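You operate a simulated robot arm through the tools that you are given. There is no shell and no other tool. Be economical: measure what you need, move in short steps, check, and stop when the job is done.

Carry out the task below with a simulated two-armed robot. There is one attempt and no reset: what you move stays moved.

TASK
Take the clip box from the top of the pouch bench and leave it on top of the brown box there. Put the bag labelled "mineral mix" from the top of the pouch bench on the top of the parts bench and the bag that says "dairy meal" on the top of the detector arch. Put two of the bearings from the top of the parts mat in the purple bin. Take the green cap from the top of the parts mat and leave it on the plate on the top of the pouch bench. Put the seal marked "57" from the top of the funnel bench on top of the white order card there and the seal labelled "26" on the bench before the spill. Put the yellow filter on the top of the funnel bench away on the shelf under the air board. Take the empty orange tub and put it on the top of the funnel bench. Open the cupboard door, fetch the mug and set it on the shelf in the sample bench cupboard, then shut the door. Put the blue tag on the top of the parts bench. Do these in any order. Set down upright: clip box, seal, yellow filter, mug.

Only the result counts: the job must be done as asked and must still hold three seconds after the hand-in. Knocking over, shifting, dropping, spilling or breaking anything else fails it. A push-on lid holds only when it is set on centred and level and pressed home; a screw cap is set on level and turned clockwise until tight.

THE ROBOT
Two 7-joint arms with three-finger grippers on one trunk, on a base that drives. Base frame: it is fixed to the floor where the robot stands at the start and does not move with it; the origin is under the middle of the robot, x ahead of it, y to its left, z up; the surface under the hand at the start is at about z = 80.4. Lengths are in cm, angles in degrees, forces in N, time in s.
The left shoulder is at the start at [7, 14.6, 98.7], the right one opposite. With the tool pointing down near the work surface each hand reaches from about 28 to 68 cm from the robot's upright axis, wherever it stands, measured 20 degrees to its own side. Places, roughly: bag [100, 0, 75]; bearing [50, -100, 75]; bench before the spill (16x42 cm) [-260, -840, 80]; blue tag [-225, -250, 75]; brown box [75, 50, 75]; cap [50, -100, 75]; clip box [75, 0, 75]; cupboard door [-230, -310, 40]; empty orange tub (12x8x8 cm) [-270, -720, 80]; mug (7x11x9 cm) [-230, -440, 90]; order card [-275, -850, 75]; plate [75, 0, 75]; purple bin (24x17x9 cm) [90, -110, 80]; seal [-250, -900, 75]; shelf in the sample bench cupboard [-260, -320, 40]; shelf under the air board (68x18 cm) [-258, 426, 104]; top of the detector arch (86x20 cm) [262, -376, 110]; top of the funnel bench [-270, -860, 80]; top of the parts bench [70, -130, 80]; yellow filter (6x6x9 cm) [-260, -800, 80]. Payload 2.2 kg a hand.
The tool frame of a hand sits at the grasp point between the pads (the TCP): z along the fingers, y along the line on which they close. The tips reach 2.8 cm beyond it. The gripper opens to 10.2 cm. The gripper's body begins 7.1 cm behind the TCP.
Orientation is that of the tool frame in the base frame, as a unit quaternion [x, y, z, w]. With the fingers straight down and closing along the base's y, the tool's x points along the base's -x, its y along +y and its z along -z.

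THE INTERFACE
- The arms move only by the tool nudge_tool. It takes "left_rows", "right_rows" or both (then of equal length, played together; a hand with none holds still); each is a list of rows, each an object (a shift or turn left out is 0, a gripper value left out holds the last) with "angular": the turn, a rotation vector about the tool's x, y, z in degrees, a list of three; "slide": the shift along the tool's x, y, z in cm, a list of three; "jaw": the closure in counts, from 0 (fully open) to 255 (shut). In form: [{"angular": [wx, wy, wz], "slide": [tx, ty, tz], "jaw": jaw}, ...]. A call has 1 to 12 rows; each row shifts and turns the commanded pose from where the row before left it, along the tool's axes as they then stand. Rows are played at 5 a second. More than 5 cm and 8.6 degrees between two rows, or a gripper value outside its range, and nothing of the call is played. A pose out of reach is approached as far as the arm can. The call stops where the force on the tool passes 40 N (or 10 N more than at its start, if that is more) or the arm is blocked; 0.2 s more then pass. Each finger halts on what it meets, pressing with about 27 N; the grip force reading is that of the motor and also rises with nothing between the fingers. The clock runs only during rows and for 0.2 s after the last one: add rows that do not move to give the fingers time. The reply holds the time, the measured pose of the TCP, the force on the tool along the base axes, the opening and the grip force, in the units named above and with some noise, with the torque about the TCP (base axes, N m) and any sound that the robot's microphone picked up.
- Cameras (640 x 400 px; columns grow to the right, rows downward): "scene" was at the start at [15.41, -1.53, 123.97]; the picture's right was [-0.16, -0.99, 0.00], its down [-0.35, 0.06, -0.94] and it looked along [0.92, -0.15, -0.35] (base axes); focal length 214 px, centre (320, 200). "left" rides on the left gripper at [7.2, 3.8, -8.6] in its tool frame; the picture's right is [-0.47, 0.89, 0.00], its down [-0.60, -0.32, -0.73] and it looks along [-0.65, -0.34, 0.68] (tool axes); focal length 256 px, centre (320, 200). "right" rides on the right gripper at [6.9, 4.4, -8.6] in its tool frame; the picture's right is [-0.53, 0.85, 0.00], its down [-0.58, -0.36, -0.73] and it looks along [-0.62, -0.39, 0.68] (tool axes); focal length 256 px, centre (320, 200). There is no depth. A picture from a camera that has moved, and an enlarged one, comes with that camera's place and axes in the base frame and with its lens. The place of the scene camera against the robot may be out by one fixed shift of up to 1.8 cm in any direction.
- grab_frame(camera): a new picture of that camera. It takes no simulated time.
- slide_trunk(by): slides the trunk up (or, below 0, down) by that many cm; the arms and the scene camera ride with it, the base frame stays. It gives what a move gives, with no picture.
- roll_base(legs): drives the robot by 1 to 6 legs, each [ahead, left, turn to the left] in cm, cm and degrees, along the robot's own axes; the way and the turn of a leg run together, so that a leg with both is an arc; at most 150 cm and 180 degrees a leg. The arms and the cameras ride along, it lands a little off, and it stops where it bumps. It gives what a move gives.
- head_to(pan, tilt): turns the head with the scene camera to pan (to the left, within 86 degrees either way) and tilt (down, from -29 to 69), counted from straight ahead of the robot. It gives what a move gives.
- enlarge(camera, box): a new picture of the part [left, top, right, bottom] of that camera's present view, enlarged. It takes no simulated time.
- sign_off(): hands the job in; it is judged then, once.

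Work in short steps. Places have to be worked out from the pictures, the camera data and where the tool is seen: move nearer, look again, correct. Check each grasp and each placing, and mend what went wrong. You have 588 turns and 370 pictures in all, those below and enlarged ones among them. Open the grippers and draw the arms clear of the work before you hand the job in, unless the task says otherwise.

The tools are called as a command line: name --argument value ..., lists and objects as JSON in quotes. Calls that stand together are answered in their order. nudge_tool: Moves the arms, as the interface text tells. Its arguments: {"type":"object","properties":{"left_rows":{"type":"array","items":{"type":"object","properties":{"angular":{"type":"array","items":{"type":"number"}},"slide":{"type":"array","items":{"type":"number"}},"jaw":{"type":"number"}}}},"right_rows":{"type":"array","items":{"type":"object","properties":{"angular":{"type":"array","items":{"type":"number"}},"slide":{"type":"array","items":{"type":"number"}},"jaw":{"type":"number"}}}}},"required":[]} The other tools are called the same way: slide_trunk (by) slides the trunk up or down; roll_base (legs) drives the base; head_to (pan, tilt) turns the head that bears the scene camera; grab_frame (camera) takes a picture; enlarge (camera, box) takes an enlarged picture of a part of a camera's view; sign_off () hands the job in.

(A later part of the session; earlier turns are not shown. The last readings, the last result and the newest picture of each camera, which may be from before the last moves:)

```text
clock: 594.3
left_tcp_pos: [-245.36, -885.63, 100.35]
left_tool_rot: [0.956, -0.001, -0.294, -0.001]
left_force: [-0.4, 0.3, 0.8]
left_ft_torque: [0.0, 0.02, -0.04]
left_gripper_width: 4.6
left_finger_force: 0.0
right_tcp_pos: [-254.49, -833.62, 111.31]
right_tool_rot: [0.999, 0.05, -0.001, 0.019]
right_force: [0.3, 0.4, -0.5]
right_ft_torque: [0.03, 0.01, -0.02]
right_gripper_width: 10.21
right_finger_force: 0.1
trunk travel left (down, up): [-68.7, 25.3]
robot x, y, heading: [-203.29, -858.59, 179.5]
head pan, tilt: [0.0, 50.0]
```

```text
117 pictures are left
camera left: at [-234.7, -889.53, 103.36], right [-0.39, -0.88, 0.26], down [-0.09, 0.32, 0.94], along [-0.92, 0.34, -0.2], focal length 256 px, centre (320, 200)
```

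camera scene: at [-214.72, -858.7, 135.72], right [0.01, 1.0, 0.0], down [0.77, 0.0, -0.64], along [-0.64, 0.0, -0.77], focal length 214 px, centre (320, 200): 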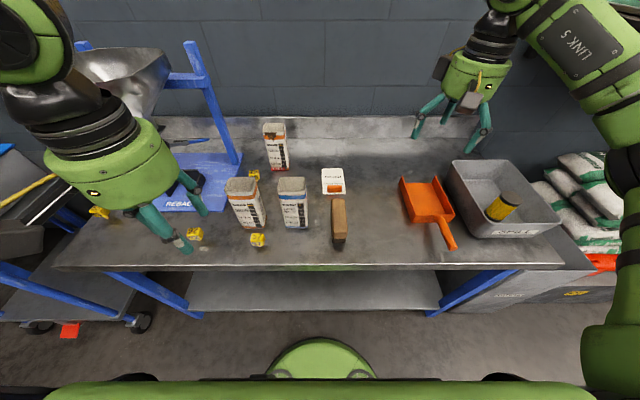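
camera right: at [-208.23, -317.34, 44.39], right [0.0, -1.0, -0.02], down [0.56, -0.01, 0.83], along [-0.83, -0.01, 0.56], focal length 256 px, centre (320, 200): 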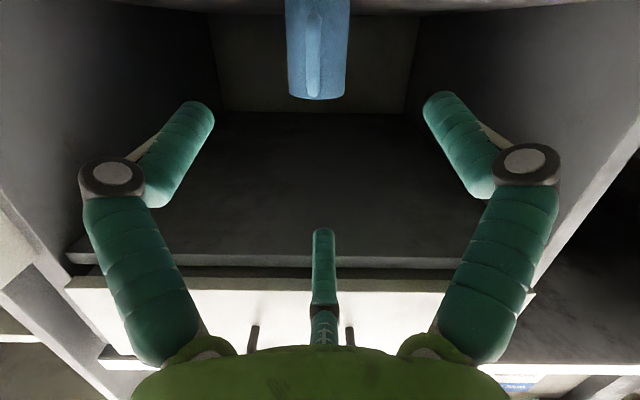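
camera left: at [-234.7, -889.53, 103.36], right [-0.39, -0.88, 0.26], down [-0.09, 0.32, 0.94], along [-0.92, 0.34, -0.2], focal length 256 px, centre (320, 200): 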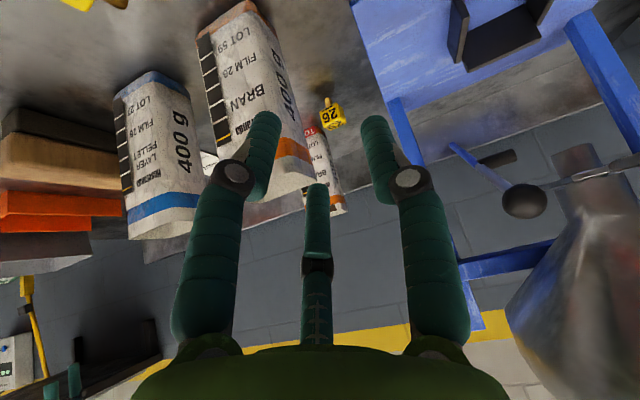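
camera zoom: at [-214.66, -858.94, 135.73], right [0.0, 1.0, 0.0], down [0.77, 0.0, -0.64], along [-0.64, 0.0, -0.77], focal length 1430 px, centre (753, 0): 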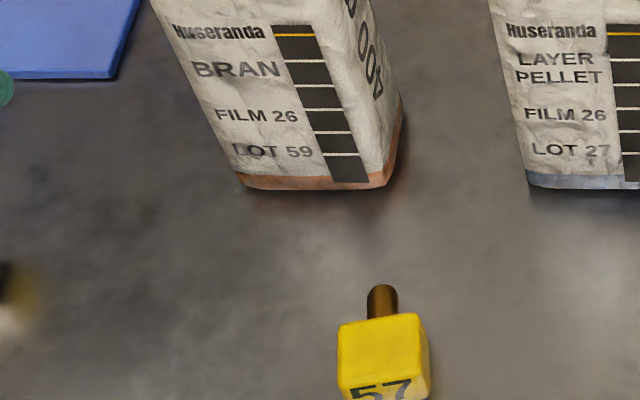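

Seal 57 lies with its stem toward -x and its top toward me. I'll pick it with a horizontal hand from the front (then turning the hand down sets it upright). Back the base away, pitch and roll the left hand.

roll_base --legs '[[-38, 0, 0]]'

nudge_tool --left_rows '[{"angular": [0, -8.4, 0]}, {"angular": [0, -8.4, 0]}, {"angular": [0, -8.4, 0]}, {"angular": [0, -8.4, 0]}, {"angular": [0, -8.4, 0]}, {"angular": [0, -8.4, 0]}, {"angular": [0, 0, -7]}, {"angular": [0, 0, -7]}, {"angular": [0, 0, -7]}, {"angular": [0, 0, -6.8]}, {}]'

slide_trunk --by -26

grab_frame --camera "left"

```text
clock: 596.7
left_tcp_pos: [-206.75, -885.66, 100.38]
left_tool_rot: [0.956, -0.004, -0.292, -0.001]
left_force: [-0.2, 0.0, 0.3]
left_ft_torque: [-0.01, 0.01, 0.02]
left_gripper_width: 4.59
left_finger_force: 0.1
right_tcp_pos: [-215.54, -833.43, 111.1]
right_tool_rot: [0.999, 0.048, -0.001, 0.019]
right_force: [0.2, 0.2, 0.2]
right_ft_torque: [0.0, 0.01, 0.01]
right_gripper_width: 10.18
right_finger_force: 0.1
trunk travel left (down, up): [-68.7, 25.3]
robot x, y, heading: [-164.07, -859.29, 179.4]
head pan, tilt: [0.0, 50.0]
```

```text
clock: 599.1
left_tcp_pos: [-212.61, -887.61, 100.08]
left_tool_rot: [0.72, 0.176, -0.651, -0.164]
left_force: [-0.3, 0.1, -0.2]
left_ft_torque: [0.01, -0.03, -0.02]
left_gripper_width: 4.62
left_finger_force: 0.0
left hand out of reach, approached as far as the arm can: row 1, 2, 3, 4
right_tcp_pos: [-215.43, -833.46, 111.24]
right_tool_rot: [0.999, 0.048, 0.0, 0.02]
right_force: [0.3, -0.1, 0.5]
right_ft_torque: [0.02, -0.01, 0.01]
right_gripper_width: 10.18
right_finger_force: 0.0
trunk travel left (down, up): [-68.7, 25.3]
robot x, y, heading: [-164.52, -858.76, 179.3]
head pan, tilt: [0.0, 50.0]
```

```text
clock: 601.8
left_tcp_pos: [-212.6, -887.53, 73.98]
left_tool_rot: [0.72, 0.175, -0.652, -0.163]
left_force: [-0.2, -0.6, -1.0]
left_ft_torque: [-0.02, 0.01, 0.0]
left_gripper_width: 4.6
left_finger_force: 0.0
right_tcp_pos: [-215.43, -833.44, 85.26]
right_tool_rot: [0.999, 0.048, -0.002, 0.02]
right_force: [0.1, 0.3, 0.1]
right_ft_torque: [0.02, -0.02, 0.01]
right_gripper_width: 10.21
right_finger_force: 0.0
trunk travel left (down, up): [-42.7, 51.3]
robot x, y, heading: [-164.46, -859.05, 179.7]
head pan, tilt: [0.0, 50.0]
```

```text
116 pictures are left
camera left: at [-203.33, -887.5, 66.7], right [-0.01, -1.0, 0.0], down [0.66, 0.0, 0.75], along [-0.75, 0.0, 0.66], focal length 256 px, centre (320, 200)
```

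left: 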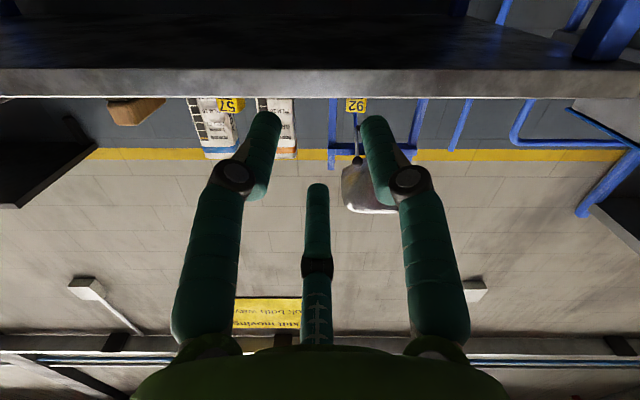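

The hand now points horizontally. Seal 57 is at y≈-874.4. I raise the trunk 9 cm and move the base so the hand lines up with it.

slide_trunk --by 9.5

roll_base --legs '[[13, -13.2, 0.3]]'

nudge_tool --left_rows '[{"jaw": 158}, {}]'

grab_frame --camera "left"

grab_frame --camera "scene"

```text
clock: 603.1
left_tcp_pos: [-212.55, -887.48, 83.52]
left_tool_rot: [0.72, 0.175, -0.652, -0.162]
left_force: [-0.4, -0.1, 0.2]
left_ft_torque: [-0.02, -0.02, 0.02]
left_gripper_width: 4.64
left_finger_force: 0.0
right_tcp_pos: [-215.39, -833.41, 94.65]
right_tool_rot: [0.999, 0.049, -0.001, 0.02]
right_force: [0.2, 0.8, -0.4]
right_ft_torque: [-0.03, -0.05, -0.02]
right_gripper_width: 10.22
right_finger_force: 0.0
trunk travel left (down, up): [-52.2, 41.8]
robot x, y, heading: [-164.04, -859.11, 179.3]
head pan, tilt: [0.0, 50.0]
```

```text
clock: 604.6
left_tcp_pos: [-225.19, -874.29, 83.59]
left_tool_rot: [0.719, 0.177, -0.652, -0.16]
left_force: [-0.3, -0.4, 1.1]
left_ft_torque: [0.02, -0.01, 0.03]
left_gripper_width: 4.59
left_finger_force: 0.0
right_tcp_pos: [-228.28, -820.22, 94.65]
right_tool_rot: [0.999, 0.05, -0.001, 0.02]
right_force: [-0.9, -0.3, 0.1]
right_ft_torque: [-0.02, -0.02, 0.03]
right_gripper_width: 10.21
right_finger_force: 0.0
trunk travel left (down, up): [-52.2, 41.8]
robot x, y, heading: [-177.0, -845.27, 180.0]
head pan, tilt: [0.0, 50.0]
```

```text
clock: 605.2
left_tcp_pos: [-225.2, -874.3, 83.56]
left_tool_rot: [0.719, 0.177, -0.652, -0.161]
left_force: [0.3, -0.1, 0.0]
left_ft_torque: [0.0, 0.01, 0.02]
left_gripper_width: 3.86
left_finger_force: 0.1
right_tcp_pos: [-228.36, -820.39, 94.7]
right_tool_rot: [0.998, 0.051, 0.0, 0.019]
right_force: [0.5, -0.7, -0.3]
right_ft_torque: [-0.01, 0.01, 0.0]
right_gripper_width: 10.21
right_finger_force: 0.0
trunk travel left (down, up): [-52.2, 41.8]
robot x, y, heading: [-176.83, -845.32, 179.6]
head pan, tilt: [0.0, 50.0]
```

```text
115 pictures are left
camera left: at [-215.89, -874.25, 76.19], right [0.0, -1.0, 0.0], down [0.66, 0.0, 0.75], along [-0.75, 0.0, 0.66], focal length 256 px, centre (320, 200)
```

left: 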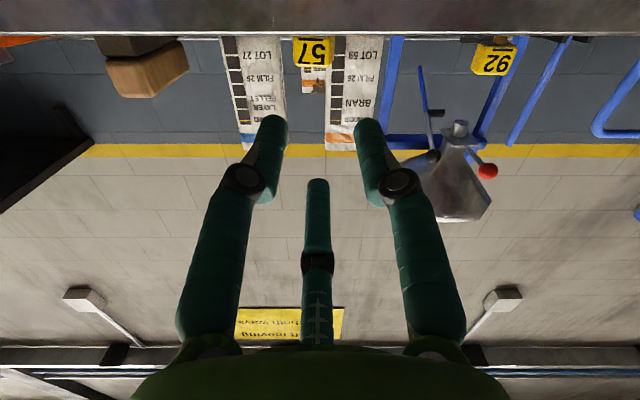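

```text
114 pictures are left
camera scene: at [-188.52, -845.55, 119.21], right [0.0, 1.0, 0.0], down [0.77, 0.0, -0.64], along [-0.64, 0.0, -0.77], focal length 214 px, centre (320, 200)
```

scene: 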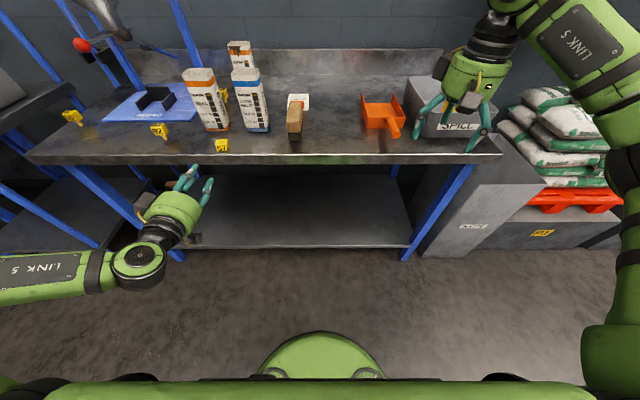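

The head is ~3.4 cm wide. I open to 4.8 cm, correct, and advance 9 cm.

nudge_tool --left_rows '[{"slide": [-0.38, -0.63, 3], "jaw": 133}, {"slide": [0, 0, 3]}, {"slide": [0, 0, 3]}, {}]'

grab_frame --camera "left"

enlarge --camera "scene" --box '[170, 110, 270, 190]'

```text
clock: 606.2
left_tcp_pos: [-233.89, -873.85, 83.31]
left_tool_rot: [0.719, 0.177, -0.652, -0.162]
left_force: [0.7, -1.1, 0.3]
left_ft_torque: [0.01, -0.02, 0.03]
left_gripper_width: 4.89
left_finger_force: 0.1
right_tcp_pos: [-228.25, -820.36, 94.73]
right_tool_rot: [0.999, 0.05, -0.002, 0.019]
right_force: [-0.4, -1.0, 0.4]
right_ft_torque: [0.03, -0.01, 0.01]
right_gripper_width: 10.2
right_finger_force: 0.0
trunk travel left (down, up): [-52.2, 41.8]
robot x, y, heading: [-177.0, -845.56, 179.9]
head pan, tilt: [0.0, 50.0]
```

```text
113 pictures are left
camera left: at [-224.66, -873.9, 75.93], right [0.0, -1.0, 0.0], down [0.66, 0.0, 0.75], along [-0.75, 0.0, 0.66], focal length 256 px, centre (320, 200)
```

left: 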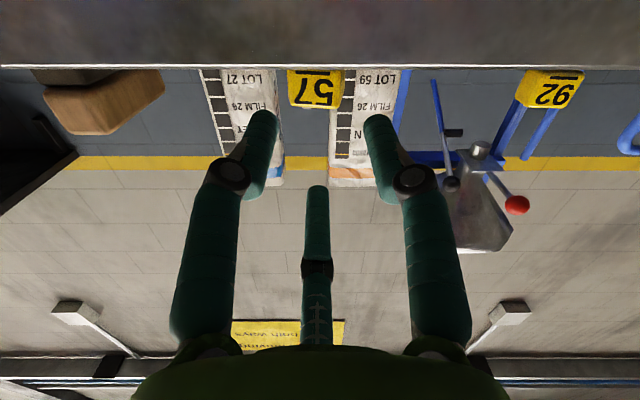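

```text
5.00 times, centred on (220, 150) of scene
camera zoom: at [-188.44, -845.6, 119.22], right [0.0, 1.0, 0.0], down [0.77, 0.0, -0.64], along [-0.64, 0.0, -0.77], focal length 1072 px, centre (820, 450)
```

zoom: 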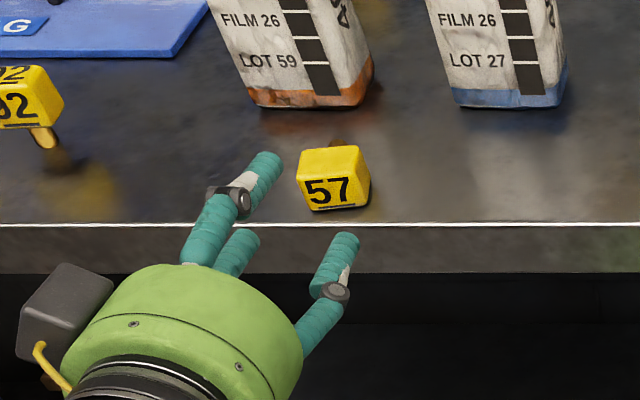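

Centred. I advance the last 5.3 cm and close.

nudge_tool --left_rows '[{"slide": [0.1, -0.2, 2.3]}, {"slide": [0, 0, 1.7]}, {"slide": [0, 0, 1.3]}, {}]'

enlarge --camera "scene" --box '[170, 110, 270, 190]'

```text
clock: 607.2
left_tcp_pos: [-239.39, -873.63, 82.95]
left_tool_rot: [0.719, 0.177, -0.652, -0.162]
left_force: [0.7, 0.9, 0.9]
left_ft_torque: [0.01, 0.01, -0.02]
left_gripper_width: 4.91
left_finger_force: 0.0
right_tcp_pos: [-228.24, -820.33, 94.8]
right_tool_rot: [0.999, 0.051, 0.0, 0.019]
right_force: [0.6, -0.1, 0.4]
right_ft_torque: [0.04, 0.03, 0.01]
right_gripper_width: 10.2
right_finger_force: 0.1
trunk travel left (down, up): [-52.2, 41.8]
robot x, y, heading: [-177.07, -845.59, 179.9]
head pan, tilt: [0.0, 50.0]
```

```text
5.00 times, centred on (220, 150) of scene
camera zoom: at [-188.47, -845.59, 119.22], right [0.0, 1.0, 0.0], down [0.77, 0.0, -0.64], along [-0.64, 0.0, -0.77], focal length 1072 px, centre (820, 450)
```

zoom: 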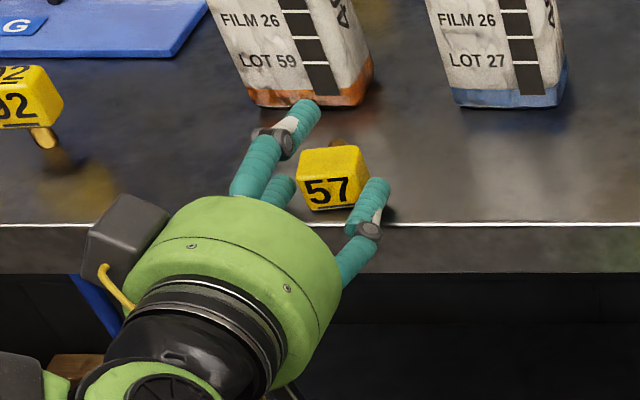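

nudge_tool --left_rows '[{"jaw": 255}, {}, {}, {}]'

slide_trunk --by 6

enlarge --camera "scene" --box '[170, 110, 270, 190]'

grab_frame --camera "left"

```text
clock: 608.2
left_tcp_pos: [-239.51, -873.65, 82.83]
left_tool_rot: [0.719, 0.178, -0.652, -0.16]
left_force: [0.0, 0.4, 0.1]
left_ft_torque: [-0.06, -0.05, -0.05]
left_gripper_width: 4.04
left_finger_force: 27.3
right_tcp_pos: [-228.28, -820.35, 94.76]
right_tool_rot: [0.999, 0.051, -0.001, 0.02]
right_force: [-0.2, 0.6, 0.0]
right_ft_torque: [0.0, 0.04, -0.01]
right_gripper_width: 10.22
right_finger_force: 0.0
trunk travel left (down, up): [-52.2, 41.8]
robot x, y, heading: [-176.97, -845.49, 179.7]
head pan, tilt: [0.0, 50.0]
```

```text
clock: 609.2
left_tcp_pos: [-239.39, -873.8, 88.82]
left_tool_rot: [0.719, 0.178, -0.652, -0.16]
left_force: [0.5, 0.9, 0.2]
left_ft_torque: [-0.02, 0.0, -0.03]
left_gripper_width: 4.07
left_finger_force: 26.4
right_tcp_pos: [-228.35, -820.23, 100.72]
right_tool_rot: [0.998, 0.051, -0.001, 0.02]
right_force: [-0.4, -0.7, -0.4]
right_ft_torque: [0.02, 0.0, 0.0]
right_gripper_width: 10.2
right_finger_force: 0.0
trunk travel left (down, up): [-58.2, 35.8]
robot x, y, heading: [-177.1, -845.56, 180.0]
head pan, tilt: [0.0, 50.0]
```

```text
5.00 times, centred on (220, 150) of scene
camera zoom: at [-188.54, -845.58, 125.21], right [0.0, 1.0, 0.0], down [0.77, 0.0, -0.64], along [-0.64, 0.0, -0.77], focal length 1072 px, centre (820, 450)
```

zoom: 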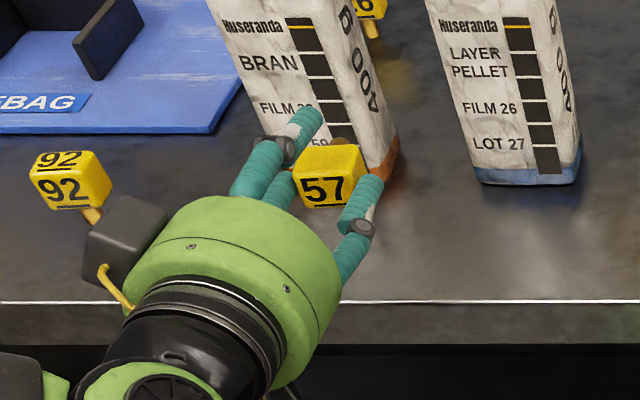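

```text
109 pictures are left
camera left: at [-230.18, -873.73, 81.49], right [0.0, -1.0, 0.0], down [0.66, 0.0, 0.75], along [-0.75, 0.0, 0.66], focal length 256 px, centre (320, 200)
```

left: 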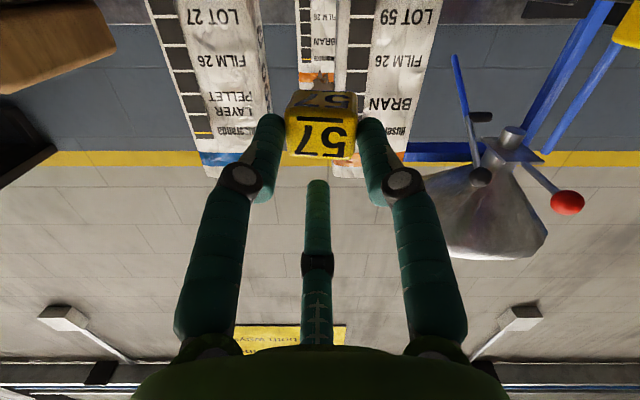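

Seal 57 is held with its top toward me. I raise, back off a bit, then turn the hand downward so the stem points down.

slide_trunk --by 14

roll_base --legs '[[-12, -13, 0]]'

nudge_tool --left_rows '[{"angular": [-3.72, 7.07, 0]}, {"angular": [-3.72, 7.07, 0]}, {"angular": [-3.72, 7.07, 0]}, {"angular": [-3.72, 7.07, 0]}, {"angular": [-3.72, 7.07, 0]}, {"angular": [-3.72, 7.07, 0]}, {"angular": [-3.72, 7.07, 0]}, {"angular": [-3.72, 7.07, 0]}, {"angular": [-3.72, 7.07, 0]}, {"angular": [-3.72, 7.07, 0]}, {"angular": [-3.72, 7.07, 0]}, {}]'

grab_frame --camera "scene"

grab_frame --camera "left"

```text
clock: 610.9
left_tcp_pos: [-239.51, -873.82, 103.01]
left_tool_rot: [0.719, 0.178, -0.652, -0.161]
left_force: [0.4, -0.4, -0.1]
left_ft_torque: [0.01, 0.02, 0.04]
left_gripper_width: 4.04
left_finger_force: 26.5
right_tcp_pos: [-228.38, -820.35, 114.75]
right_tool_rot: [0.999, 0.05, -0.001, 0.019]
right_force: [0.7, -0.5, 0.2]
right_ft_torque: [0.01, -0.01, -0.02]
right_gripper_width: 10.19
right_finger_force: 0.1
trunk travel left (down, up): [-72.2, 21.8]
robot x, y, heading: [-177.17, -845.79, 179.9]
head pan, tilt: [0.0, 50.0]
```

```text
clock: 612.4
left_tcp_pos: [-227.65, -860.93, 102.86]
left_tool_rot: [0.72, 0.177, -0.651, -0.162]
left_force: [-0.1, -0.3, 0.1]
left_ft_torque: [-0.01, -0.02, -0.04]
left_gripper_width: 4.03
left_finger_force: 27.4
right_tcp_pos: [-216.42, -807.35, 114.79]
right_tool_rot: [0.999, 0.05, 0.0, 0.019]
right_force: [-0.2, -0.1, 0.5]
right_ft_torque: [0.07, 0.0, 0.0]
right_gripper_width: 10.21
right_finger_force: 0.1
trunk travel left (down, up): [-72.2, 21.8]
robot x, y, heading: [-165.14, -832.77, 179.8]
head pan, tilt: [0.0, 50.0]
```

```text
clock: 615.0
left_tcp_pos: [-223.19, -861.86, 103.31]
left_tool_rot: [0.971, 0.239, 0.029, 0.008]
left_force: [0.6, 0.0, -0.8]
left_ft_torque: [0.02, 0.01, 0.01]
left_gripper_width: 3.99
left_finger_force: 27.1
left hand out of reach, approached as far as the arm can: row 10, 11
right_tcp_pos: [-216.37, -807.3, 114.74]
right_tool_rot: [0.999, 0.05, -0.001, 0.019]
right_force: [-0.6, 0.1, 0.0]
right_ft_torque: [0.02, -0.04, 0.01]
right_gripper_width: 10.2
right_finger_force: 0.0
trunk travel left (down, up): [-72.2, 21.8]
robot x, y, heading: [-164.92, -832.61, 179.9]
head pan, tilt: [0.0, 50.0]
```

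```text
108 pictures are left
camera scene: at [-176.7, -832.56, 139.2], right [0.0, 1.0, 0.0], down [0.77, 0.0, -0.64], along [-0.64, 0.0, -0.77], focal length 214 px, centre (320, 200)
```

scene: 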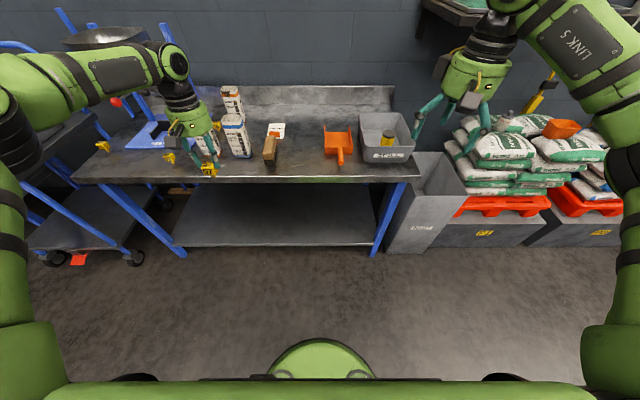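

```text
107 pictures are left
camera left: at [-215.56, -861.81, 112.32], right [0.0, -1.0, 0.0], down [-0.73, 0.0, 0.69], along [-0.69, 0.0, -0.73], focal length 256 px, centre (320, 200)
```

left: 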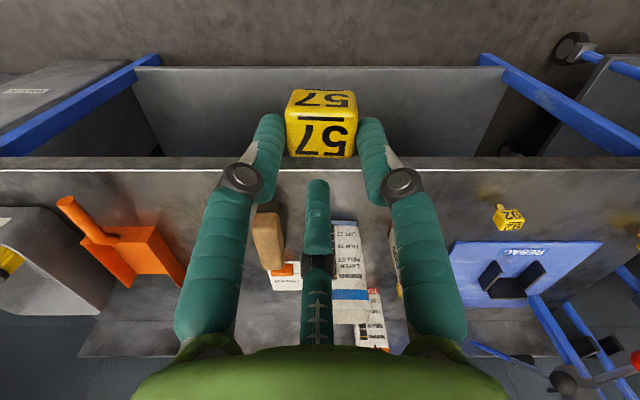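

The seal hangs upright now. I retract the right hand away from the wall shelf, raise a bit, and drive to the card.

nudge_tool --right_rows '[{"slide": [4, 0, 0]}, {"slide": [4, 0, 0]}, {"slide": [4, 0, 0]}]'

slide_trunk --by 4

roll_base --legs '[[41, -6, 0]]'

grab_frame --camera "scene"

grab_frame --camera "left"

```text
clock: 615.8
left_tcp_pos: [-222.94, -861.76, 103.53]
left_tool_rot: [0.971, 0.239, 0.028, 0.007]
left_force: [0.7, 0.0, -0.3]
left_ft_torque: [0.0, 0.0, 0.0]
left_gripper_width: 3.98
left_finger_force: 26.8
right_tcp_pos: [-204.23, -806.1, 114.72]
right_tool_rot: [0.998, 0.051, -0.002, 0.02]
right_force: [-0.1, 0.0, 0.6]
right_ft_torque: [0.0, -0.02, -0.02]
right_gripper_width: 10.21
right_finger_force: 0.1
trunk travel left (down, up): [-72.2, 21.8]
robot x, y, heading: [-165.33, -832.18, 179.6]
head pan, tilt: [0.0, 50.0]
```

```text
clock: 616.6
left_tcp_pos: [-223.14, -861.95, 107.28]
left_tool_rot: [0.971, 0.239, 0.029, 0.007]
left_force: [0.3, 0.6, 0.0]
left_ft_torque: [-0.01, -0.01, 0.04]
left_gripper_width: 3.99
left_finger_force: 27.2
right_tcp_pos: [-204.38, -806.18, 118.64]
right_tool_rot: [0.999, 0.05, -0.001, 0.02]
right_force: [-0.4, 0.1, 0.1]
right_ft_torque: [0.0, -0.01, 0.0]
right_gripper_width: 10.21
right_finger_force: 0.0
trunk travel left (down, up): [-76.2, 17.8]
robot x, y, heading: [-165.3, -832.48, 179.6]
head pan, tilt: [0.0, 50.0]
```

```text
clock: 619.1
left_tcp_pos: [-263.2, -855.36, 107.39]
left_tool_rot: [0.971, 0.238, 0.027, 0.007]
left_force: [0.2, 0.4, -0.6]
left_ft_torque: [-0.01, -0.02, 0.02]
left_gripper_width: 4.0
left_finger_force: 26.6
right_tcp_pos: [-244.33, -799.73, 118.7]
right_tool_rot: [0.999, 0.049, -0.001, 0.018]
right_force: [0.6, -0.1, 0.5]
right_ft_torque: [-0.01, 0.02, -0.02]
right_gripper_width: 10.21
right_finger_force: 0.0
trunk travel left (down, up): [-76.2, 17.8]
robot x, y, heading: [-205.37, -825.96, 179.6]
head pan, tilt: [0.0, 50.0]
```

```text
106 pictures are left
camera scene: at [-216.6, -826.22, 143.23], right [0.01, 1.0, 0.0], down [0.77, -0.01, -0.64], along [-0.64, 0.01, -0.77], focal length 214 px, centre (320, 200)
```

scene: 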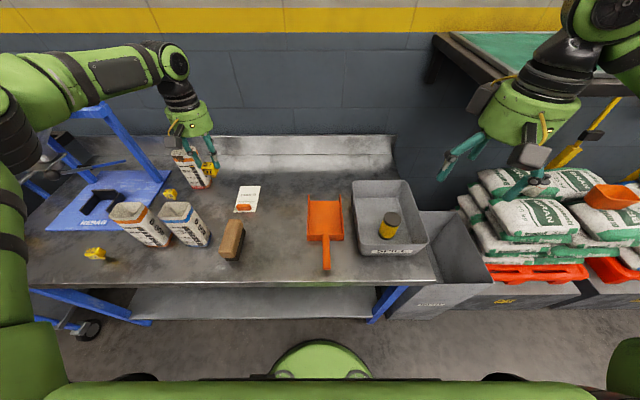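

```text
105 pictures are left
camera left: at [-255.62, -855.33, 116.39], right [0.0, -1.0, 0.0], down [-0.72, 0.0, 0.69], along [-0.69, 0.0, -0.72], focal length 256 px, centre (320, 200)
```

left: 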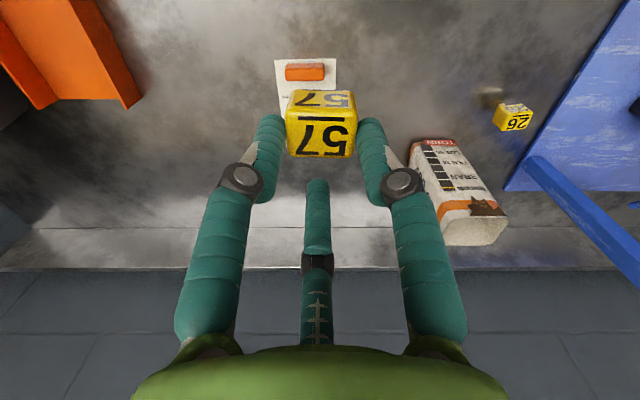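

Card: x -278…-265, y -857…-849.5, block up to x≈-267.2. Target for the stem: (-270.5,-853.5). I lower 12 cm, move 3 cm closer, and extend.

slide_trunk --by -13

roll_base --legs '[[3, 0, 0.3]]'

nudge_tool --left_rows '[{"slide": [-1.5, -1.9, 0]}, {"slide": [-1.6, -1.9, 0]}, {}]'

grab_frame --camera "left"

```text
clock: 620.7
left_tcp_pos: [-263.26, -855.37, 94.45]
left_tool_rot: [0.971, 0.237, 0.029, 0.007]
left_force: [0.7, -0.2, -0.3]
left_ft_torque: [-0.01, 0.02, 0.02]
left_gripper_width: 3.99
left_finger_force: 26.7
right_tcp_pos: [-244.38, -799.81, 105.65]
right_tool_rot: [0.999, 0.049, -0.003, 0.019]
right_force: [-0.3, -0.3, 0.9]
right_ft_torque: [0.02, 0.03, -0.02]
right_gripper_width: 10.19
right_finger_force: 0.1
trunk travel left (down, up): [-63.2, 30.8]
robot x, y, heading: [-205.11, -826.15, 179.5]
head pan, tilt: [0.0, 50.0]
```

```text
clock: 621.5
left_tcp_pos: [-265.79, -855.71, 94.51]
left_tool_rot: [0.97, 0.24, 0.027, 0.007]
left_force: [0.1, -0.2, -0.7]
left_ft_torque: [-0.02, 0.05, -0.02]
left_gripper_width: 3.97
left_finger_force: 27.6
right_tcp_pos: [-247.16, -799.92, 105.84]
right_tool_rot: [0.998, 0.052, -0.003, 0.019]
right_force: [1.1, 0.0, -0.7]
right_ft_torque: [0.02, 0.04, -0.02]
right_gripper_width: 10.2
right_finger_force: 0.2
trunk travel left (down, up): [-63.2, 30.8]
robot x, y, heading: [-208.24, -825.84, 179.7]
head pan, tilt: [0.0, 50.0]
```

```text
clock: 622.3
left_tcp_pos: [-266.14, -855.66, 94.38]
left_tool_rot: [0.97, 0.24, 0.029, 0.007]
left_force: [0.0, -0.6, -0.5]
left_ft_torque: [-0.04, -0.01, 0.02]
left_gripper_width: 3.99
left_finger_force: 27.6
left hand out of reach, approached as far as the arm can: row 1, 2
right_tcp_pos: [-247.56, -799.97, 105.78]
right_tool_rot: [0.998, 0.053, -0.001, 0.019]
right_force: [-0.1, 0.1, 0.8]
right_ft_torque: [-0.02, 0.02, 0.01]
right_gripper_width: 10.22
right_finger_force: 0.1
trunk travel left (down, up): [-63.2, 30.8]
robot x, y, heading: [-208.5, -826.28, 179.8]
head pan, tilt: [0.0, 50.0]
```

```text
104 pictures are left
camera left: at [-258.58, -855.56, 103.35], right [0.0, -1.0, 0.0], down [-0.72, 0.0, 0.69], along [-0.69, 0.0, -0.72], focal length 256 px, centre (320, 200)
```

left: 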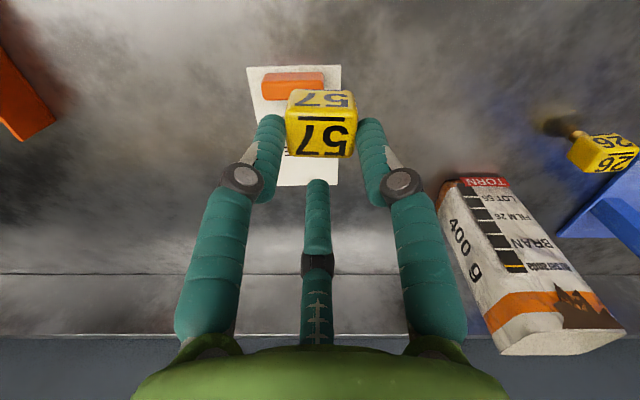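

The arm is about 4 cm short with a vertical hand. I'll set the seal upright on a free spot at about (-261,-844), and regrasp it tilted for more reach.

nudge_tool --left_rows '[{"slide": [3.1, 1.6, 0]}, {"slide": [1, 0.6, 0]}]'

roll_base --legs '[[0, -12, 0]]'

grab_frame --camera "left"

```text
clock: 622.9
left_tcp_pos: [-261.42, -855.62, 94.6]
left_tool_rot: [0.97, 0.24, 0.029, 0.007]
left_force: [-0.4, 0.0, -0.9]
left_ft_torque: [-0.05, 0.03, 0.02]
left_gripper_width: 3.98
left_finger_force: 26.6
right_tcp_pos: [-247.46, -799.98, 105.59]
right_tool_rot: [0.998, 0.052, -0.002, 0.02]
right_force: [-0.3, 0.8, -1.1]
right_ft_torque: [-0.02, 0.01, -0.04]
right_gripper_width: 10.22
right_finger_force: 0.1
trunk travel left (down, up): [-63.2, 30.8]
robot x, y, heading: [-208.47, -826.19, 179.7]
head pan, tilt: [0.0, 50.0]
```

```text
clock: 624.2
left_tcp_pos: [-261.38, -843.89, 94.57]
left_tool_rot: [0.97, 0.241, 0.028, 0.006]
left_force: [0.7, -0.5, -0.8]
left_ft_torque: [0.02, 0.06, -0.01]
left_gripper_width: 3.99
left_finger_force: 27.0
right_tcp_pos: [-247.54, -788.11, 105.61]
right_tool_rot: [0.998, 0.053, -0.002, 0.02]
right_force: [1.0, 0.4, 0.1]
right_ft_torque: [0.0, 0.0, 0.05]
right_gripper_width: 10.2
right_finger_force: 0.2
trunk travel left (down, up): [-63.2, 30.8]
robot x, y, heading: [-207.86, -814.5, 180.3]
head pan, tilt: [0.0, 50.0]
```

```text
103 pictures are left
camera left: at [-253.82, -843.82, 103.53], right [0.0, -1.0, 0.0], down [-0.72, 0.0, 0.69], along [-0.69, 0.0, -0.72], focal length 256 px, centre (320, 200)
```

left: 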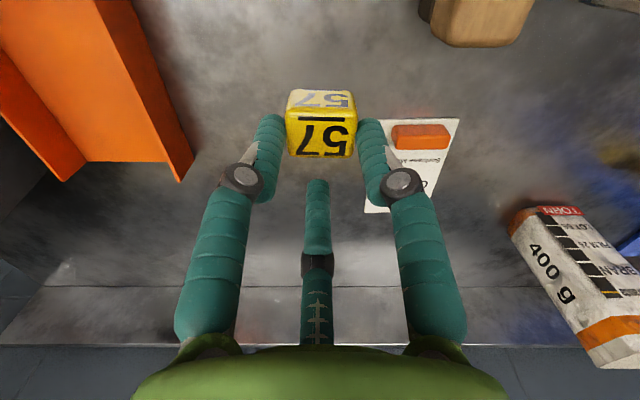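

Clear spot. I lower the seal with the trunk until contact.

slide_trunk --by -8.5

slide_trunk --by -0.7

slide_trunk --by -0.6

```text
clock: 625.4
left_tcp_pos: [-261.29, -843.75, 86.37]
left_tool_rot: [0.97, 0.24, 0.026, 0.006]
left_force: [0.3, -3.1, 16.8]
left_ft_torque: [-0.19, -0.27, -0.02]
left_gripper_width: 3.98
left_finger_force: 26.9
right_tcp_pos: [-247.49, -788.04, 97.29]
right_tool_rot: [0.998, 0.053, -0.002, 0.02]
right_force: [-1.0, 0.4, 0.0]
right_ft_torque: [0.02, -0.02, 0.04]
right_gripper_width: 10.2
right_finger_force: 0.1
trunk travel left (down, up): [-54.7, 39.3]
robot x, y, heading: [-208.36, -814.12, 179.8]
head pan, tilt: [0.0, 50.0]
```

```text
clock: 625.9
left_tcp_pos: [-261.24, -843.73, 85.73]
left_tool_rot: [0.97, 0.241, 0.026, 0.006]
left_force: [-2.1, -4.9, 21.7]
left_ft_torque: [-0.26, -0.21, -0.07]
left_gripper_width: 3.99
left_finger_force: 26.9
right_tcp_pos: [-247.31, -788.08, 96.5]
right_tool_rot: [0.998, 0.053, -0.002, 0.02]
right_force: [-1.5, -0.5, -0.5]
right_ft_torque: [0.02, -0.02, 0.0]
right_gripper_width: 10.2
right_finger_force: 0.0
trunk travel left (down, up): [-54.0, 40.0]
robot x, y, heading: [-207.99, -813.82, 180.2]
head pan, tilt: [0.0, 50.0]
```

```text
clock: 626.5
left_tcp_pos: [-261.26, -843.73, 84.99]
left_tool_rot: [0.97, 0.241, 0.027, 0.007]
left_force: [-0.3, -5.6, 20.7]
left_ft_torque: [-0.27, -0.32, -0.1]
left_gripper_width: 3.96
left_finger_force: 27.2
right_tcp_pos: [-247.24, -788.04, 95.87]
right_tool_rot: [0.998, 0.052, -0.003, 0.02]
right_force: [0.3, -0.5, 0.0]
right_ft_torque: [0.03, -0.01, 0.03]
right_gripper_width: 10.19
right_finger_force: 0.0
trunk travel left (down, up): [-53.4, 40.6]
robot x, y, heading: [-207.94, -814.46, 180.0]
head pan, tilt: [0.0, 50.0]
```

Contact was at z≈86.4; the seal slid a little up in the grip. I release and lift off.

nudge_tool --left_rows '[{"jaw": 200}, {"jaw": 120}, {"jaw": 60}, {}, {"slide": [0, 0, -3]}, {"slide": [0, 0, -4]}, {"slide": [0, 0, -4]}]'

enlarge --camera "scene" --box '[180, 140, 320, 260]'

grab_frame --camera "left"

```text
clock: 628.1
left_tcp_pos: [-262.04, -843.73, 95.8]
left_tool_rot: [0.97, 0.24, 0.028, 0.007]
left_force: [-0.1, 0.1, -0.1]
left_ft_torque: [0.04, 0.02, 0.01]
left_gripper_width: 7.82
left_finger_force: 0.1
right_tcp_pos: [-247.38, -788.11, 95.87]
right_tool_rot: [0.998, 0.052, -0.002, 0.02]
right_force: [0.2, 0.4, -0.3]
right_ft_torque: [0.0, 0.0, -0.02]
right_gripper_width: 10.2
right_finger_force: 0.1
trunk travel left (down, up): [-53.4, 40.6]
robot x, y, heading: [-208.12, -814.11, 179.6]
head pan, tilt: [0.0, 50.0]
```

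```text
3.33 times, centred on (250, 200) of scene
camera zoom: at [-219.6, -814.27, 120.42], right [0.0, 1.0, 0.0], down [0.77, 0.0, -0.64], along [-0.64, 0.0, -0.77], focal length 715 px, centre (553, 200)
```

zoom: 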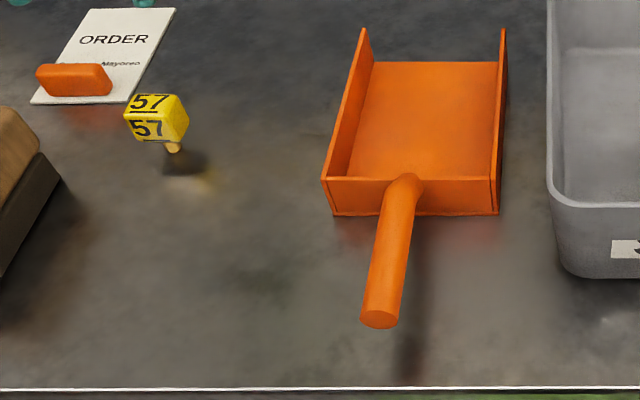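

```text
101 pictures are left
camera left: at [-254.43, -843.66, 104.78], right [0.0, -1.0, 0.0], down [-0.72, 0.0, 0.69], along [-0.69, 0.0, -0.72], focal length 256 px, centre (320, 200)
```

left: 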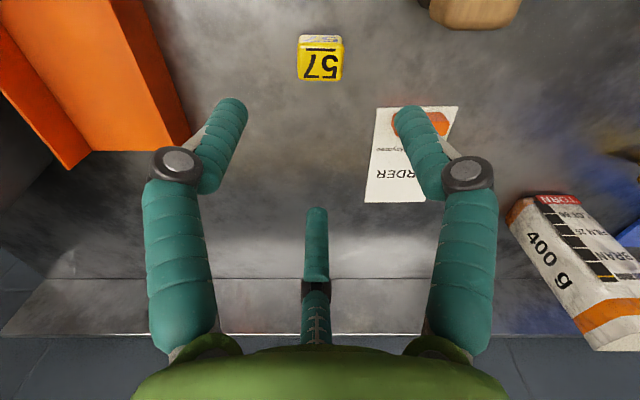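

Seal 57 stands upright at (-260,-843.7). I tilt the hand 42° forward with a wide opening for the regrasp.

nudge_tool --left_rows '[{"angular": [3.9, -7.42, 0]}, {"angular": [3.9, -7.42, 0]}, {"angular": [3.9, -7.42, 0]}, {"angular": [3.9, -7.42, 0]}, {"angular": [3.9, -7.42, 0]}, {}]'

```text
clock: 629.5
left_tcp_pos: [-262.06, -843.72, 95.85]
left_tool_rot: [0.916, 0.227, -0.321, -0.079]
left_force: [0.1, 0.4, 0.3]
left_ft_torque: [-0.02, -0.06, 0.01]
left_gripper_width: 7.8
left_finger_force: 0.0
right_tcp_pos: [-247.5, -788.1, 95.93]
right_tool_rot: [0.998, 0.052, -0.001, 0.02]
right_force: [-0.2, 0.4, -0.2]
right_ft_torque: [0.03, 0.01, 0.01]
right_gripper_width: 10.23
right_finger_force: 0.1
trunk travel left (down, up): [-53.4, 40.6]
robot x, y, heading: [-208.34, -814.29, 180.0]
head pan, tilt: [0.0, 50.0]
```

nudge_tool --left_rows '[{"slide": [4.05, 2.14, -1.5]}, {"slide": [4.05, 2.14, -1.5]}, {}]'

grab_frame --camera "left"

```text
clock: 630.3
left_tcp_pos: [-252.8, -843.44, 92.38]
left_tool_rot: [0.916, 0.226, -0.321, -0.079]
left_force: [0.0, -0.4, -0.6]
left_ft_torque: [0.01, -0.04, 0.01]
left_gripper_width: 7.83
left_finger_force: 0.1
right_tcp_pos: [-247.52, -787.92, 95.86]
right_tool_rot: [0.998, 0.052, 0.0, 0.019]
right_force: [-0.1, -0.5, 0.3]
right_ft_torque: [-0.04, -0.03, -0.01]
right_gripper_width: 10.21
right_finger_force: 0.1
trunk travel left (down, up): [-53.4, 40.6]
robot x, y, heading: [-208.14, -814.14, 179.9]
head pan, tilt: [0.0, 50.0]
```

```text
100 pictures are left
camera left: at [-241.18, -843.41, 93.91], right [0.0, -1.0, 0.0], down [-0.08, 0.0, 1.0], along [-1.0, 0.0, -0.08], focal length 256 px, centre (320, 200)
```

left: 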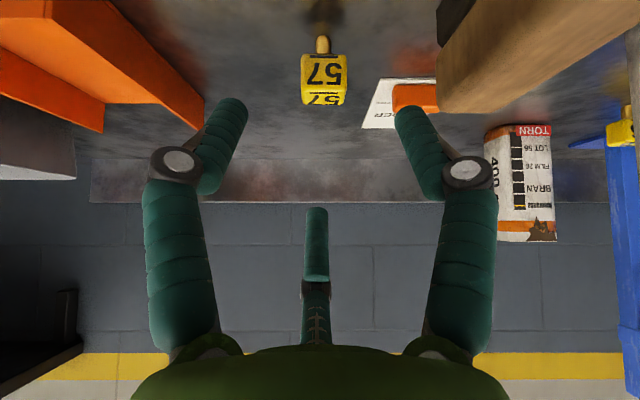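

Aligned. I narrow to 6.2 cm and approach along the tool axis.

nudge_tool --left_rows '[{"slide": [-0.32, 0, 3.4], "jaw": 100}, {"slide": [-0.32, 0, 3.4]}, {"slide": [0, 0, 1.8]}, {}]'

grab_frame --camera "left"

```text
clock: 631.3
left_tcp_pos: [-258.67, -844.17, 86.01]
left_tool_rot: [0.916, 0.227, -0.321, -0.079]
left_force: [0.4, -0.4, 0.0]
left_ft_torque: [0.01, -0.04, 0.01]
left_gripper_width: 6.2
left_finger_force: 0.0
right_tcp_pos: [-247.37, -788.1, 95.82]
right_tool_rot: [0.998, 0.052, -0.001, 0.019]
right_force: [-0.4, 0.0, 0.1]
right_ft_torque: [-0.01, 0.01, 0.0]
right_gripper_width: 10.18
right_finger_force: 0.1
trunk travel left (down, up): [-53.4, 40.6]
robot x, y, heading: [-208.38, -814.0, 179.6]
head pan, tilt: [0.0, 50.0]
```

```text
99 pictures are left
camera left: at [-247.05, -844.01, 87.55], right [0.0, -1.0, 0.0], down [-0.08, 0.0, 1.0], along [-1.0, 0.0, -0.08], focal length 256 px, centre (320, 200)
```

left: 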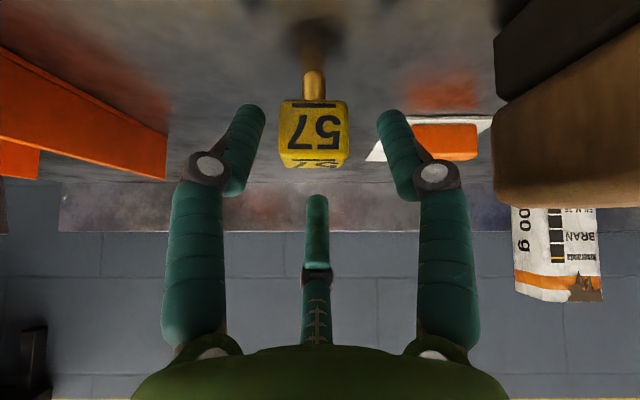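

Slight correction in y, then the last 1.4 cm and close.

nudge_tool --left_rows '[{"slide": [0.2, -0.42, 0]}, {"slide": [0, 0, 1.4]}, {}, {"jaw": 255}, {}, {}, {}]'

slide_trunk --by 8

grab_frame --camera "left"

```text
clock: 632.9
left_tcp_pos: [-259.7, -843.66, 84.92]
left_tool_rot: [0.916, 0.227, -0.32, -0.078]
left_force: [0.2, -0.1, 0.7]
left_ft_torque: [0.01, 0.0, -0.01]
left_gripper_width: 3.98
left_finger_force: 26.9
right_tcp_pos: [-247.48, -788.04, 95.97]
right_tool_rot: [0.998, 0.052, -0.002, 0.019]
right_force: [-0.6, 0.0, -0.1]
right_ft_torque: [-0.01, -0.02, -0.01]
right_gripper_width: 10.19
right_finger_force: 0.1
trunk travel left (down, up): [-53.4, 40.6]
robot x, y, heading: [-208.55, -814.39, 179.8]
head pan, tilt: [0.0, 50.0]
```

```text
clock: 634.1
left_tcp_pos: [-259.7, -843.6, 92.89]
left_tool_rot: [0.916, 0.227, -0.321, -0.079]
left_force: [0.0, -0.3, -0.9]
left_ft_torque: [-0.02, -0.01, -0.02]
left_gripper_width: 3.95
left_finger_force: 27.3
right_tcp_pos: [-247.62, -788.15, 103.91]
right_tool_rot: [0.998, 0.052, -0.001, 0.02]
right_force: [0.0, 0.4, -1.1]
right_ft_torque: [-0.03, 0.0, -0.08]
right_gripper_width: 10.19
right_finger_force: 0.1
trunk travel left (down, up): [-61.4, 32.6]
robot x, y, heading: [-208.17, -814.49, 179.8]
head pan, tilt: [0.0, 50.0]
```

```text
98 pictures are left
camera left: at [-247.96, -843.6, 94.47], right [0.0, -1.0, 0.0], down [-0.08, 0.0, 1.0], along [-1.0, 0.0, -0.08], focal length 256 px, centre (320, 200)
```

left: 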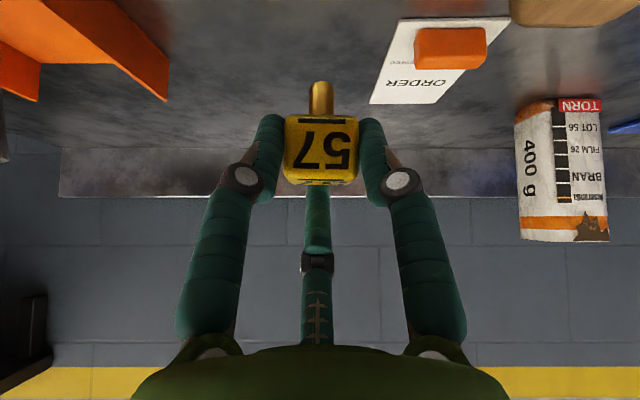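

Held (3.95 cm) and upright. Now to the card: base left 10 cm, then extend 12 cm.

roll_base --legs '[[0, 10, 0]]'

nudge_tool --left_rows '[{"slide": [-2.76, -1.46, 2.5]}, {"slide": [-2.76, -1.46, 2.5]}, {"slide": [-2.76, -1.46, 2.5]}, {}]'

grab_frame --camera "left"

enlarge --camera "scene" --box '[160, 110, 300, 230]'

```text
clock: 635.2
left_tcp_pos: [-259.63, -853.4, 92.96]
left_tool_rot: [0.916, 0.228, -0.32, -0.078]
left_force: [-0.5, 0.4, -0.2]
left_ft_torque: [-0.04, 0.01, -0.01]
left_gripper_width: 3.93
left_finger_force: 26.7
right_tcp_pos: [-247.52, -797.89, 103.82]
right_tool_rot: [0.998, 0.052, -0.001, 0.02]
right_force: [-0.8, -0.2, 0.3]
right_ft_torque: [-0.02, 0.0, 0.0]
right_gripper_width: 10.22
right_finger_force: 0.1
trunk travel left (down, up): [-61.4, 32.6]
robot x, y, heading: [-208.2, -824.17, 179.9]
head pan, tilt: [0.0, 50.0]
```

```text
clock: 636.2
left_tcp_pos: [-271.53, -853.57, 92.98]
left_tool_rot: [0.916, 0.226, -0.321, -0.079]
left_force: [0.5, -0.7, -0.6]
left_ft_torque: [0.01, 0.01, 0.01]
left_gripper_width: 3.97
left_finger_force: 27.1
right_tcp_pos: [-247.46, -797.99, 103.93]
right_tool_rot: [0.998, 0.053, -0.001, 0.02]
right_force: [0.9, 0.2, 0.4]
right_ft_torque: [0.02, 0.03, 0.0]
right_gripper_width: 10.2
right_finger_force: 0.1
trunk travel left (down, up): [-61.4, 32.6]
robot x, y, heading: [-208.45, -824.11, 179.7]
head pan, tilt: [0.0, 50.0]
```

```text
97 pictures are left
camera left: at [-259.87, -853.53, 94.52], right [0.0, -1.0, 0.0], down [-0.08, 0.0, 1.0], along [-1.0, 0.0, -0.08], focal length 256 px, centre (320, 200)
```

left: 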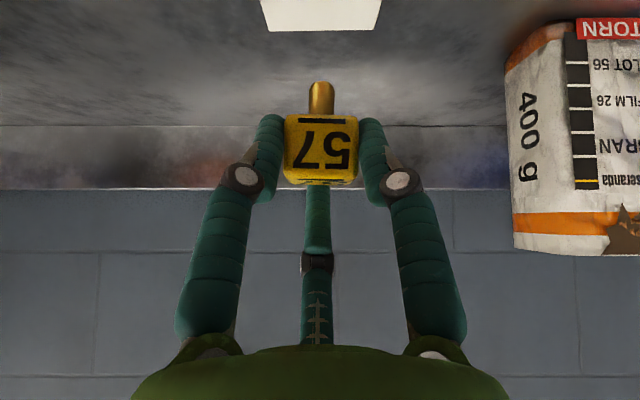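

```text
3.33 times, centred on (230, 170) of scene
camera zoom: at [-219.6, -824.17, 128.42], right [0.0, 1.0, 0.0], down [0.77, 0.0, -0.64], along [-0.64, 0.0, -0.77], focal length 715 px, centre (620, 300)
```

zoom: 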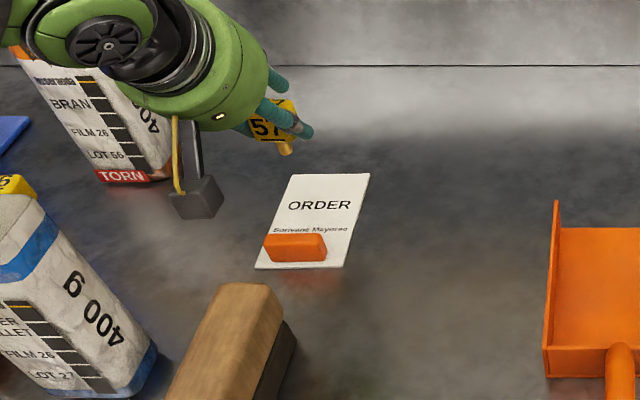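

The seal is above the free part of the card (centred in y, 5 cm from the far edge). I lower it.

slide_trunk --by -7.2

slide_trunk --by -0.5

enlarge --camera "scene" --box '[180, 90, 300, 200]'

```text
clock: 637.4
left_tcp_pos: [-272.07, -853.5, 86.87]
left_tool_rot: [0.913, 0.226, -0.33, -0.08]
left_force: [-0.5, -1.8, 15.2]
left_ft_torque: [-0.19, -2.14, -0.16]
left_gripper_width: 3.97
left_finger_force: 26.9
right_tcp_pos: [-247.6, -797.9, 96.86]
right_tool_rot: [0.998, 0.053, -0.002, 0.02]
right_force: [0.1, -0.4, 0.4]
right_ft_torque: [0.0, -0.06, 0.02]
right_gripper_width: 10.2
right_finger_force: 0.0
trunk travel left (down, up): [-54.2, 39.8]
robot x, y, heading: [-208.38, -824.22, 179.9]
head pan, tilt: [0.0, 50.0]
stopped: the force on the tool passed its limit at 44 N (the readings are from after the stop); the commanded pose is now the measured one
```

```text
clock: 638.0
left_tcp_pos: [-272.2, -853.46, 86.98]
left_tool_rot: [0.911, 0.224, -0.336, -0.081]
left_force: [-2.2, 0.0, 16.7]
left_ft_torque: [-0.2, -2.44, 0.03]
left_gripper_width: 3.96
left_finger_force: 27.2
right_tcp_pos: [-247.54, -797.81, 96.25]
right_tool_rot: [0.998, 0.053, -0.002, 0.02]
right_force: [-0.2, 0.1, -0.2]
right_ft_torque: [0.02, -0.01, 0.0]
right_gripper_width: 10.19
right_finger_force: 0.0
trunk travel left (down, up): [-53.7, 40.3]
robot x, y, heading: [-208.25, -823.77, 180.1]
head pan, tilt: [0.0, 50.0]
stopped: the force on the tool passed its limit at 42 N (the readings are from after the stop); the commanded pose is now the measured one
```

```text
3.64 times, centred on (240, 145) of scene
camera zoom: at [-219.67, -824.12, 120.77], right [0.0, 1.0, 0.0], down [0.77, 0.0, -0.64], along [-0.64, 0.0, -0.77], focal length 780 px, centre (611, 400)
```

zoom: 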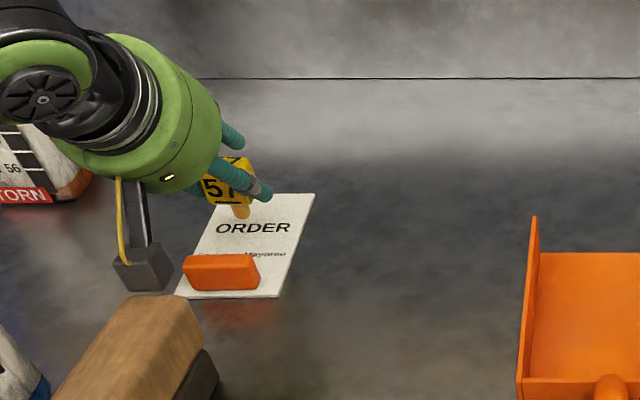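

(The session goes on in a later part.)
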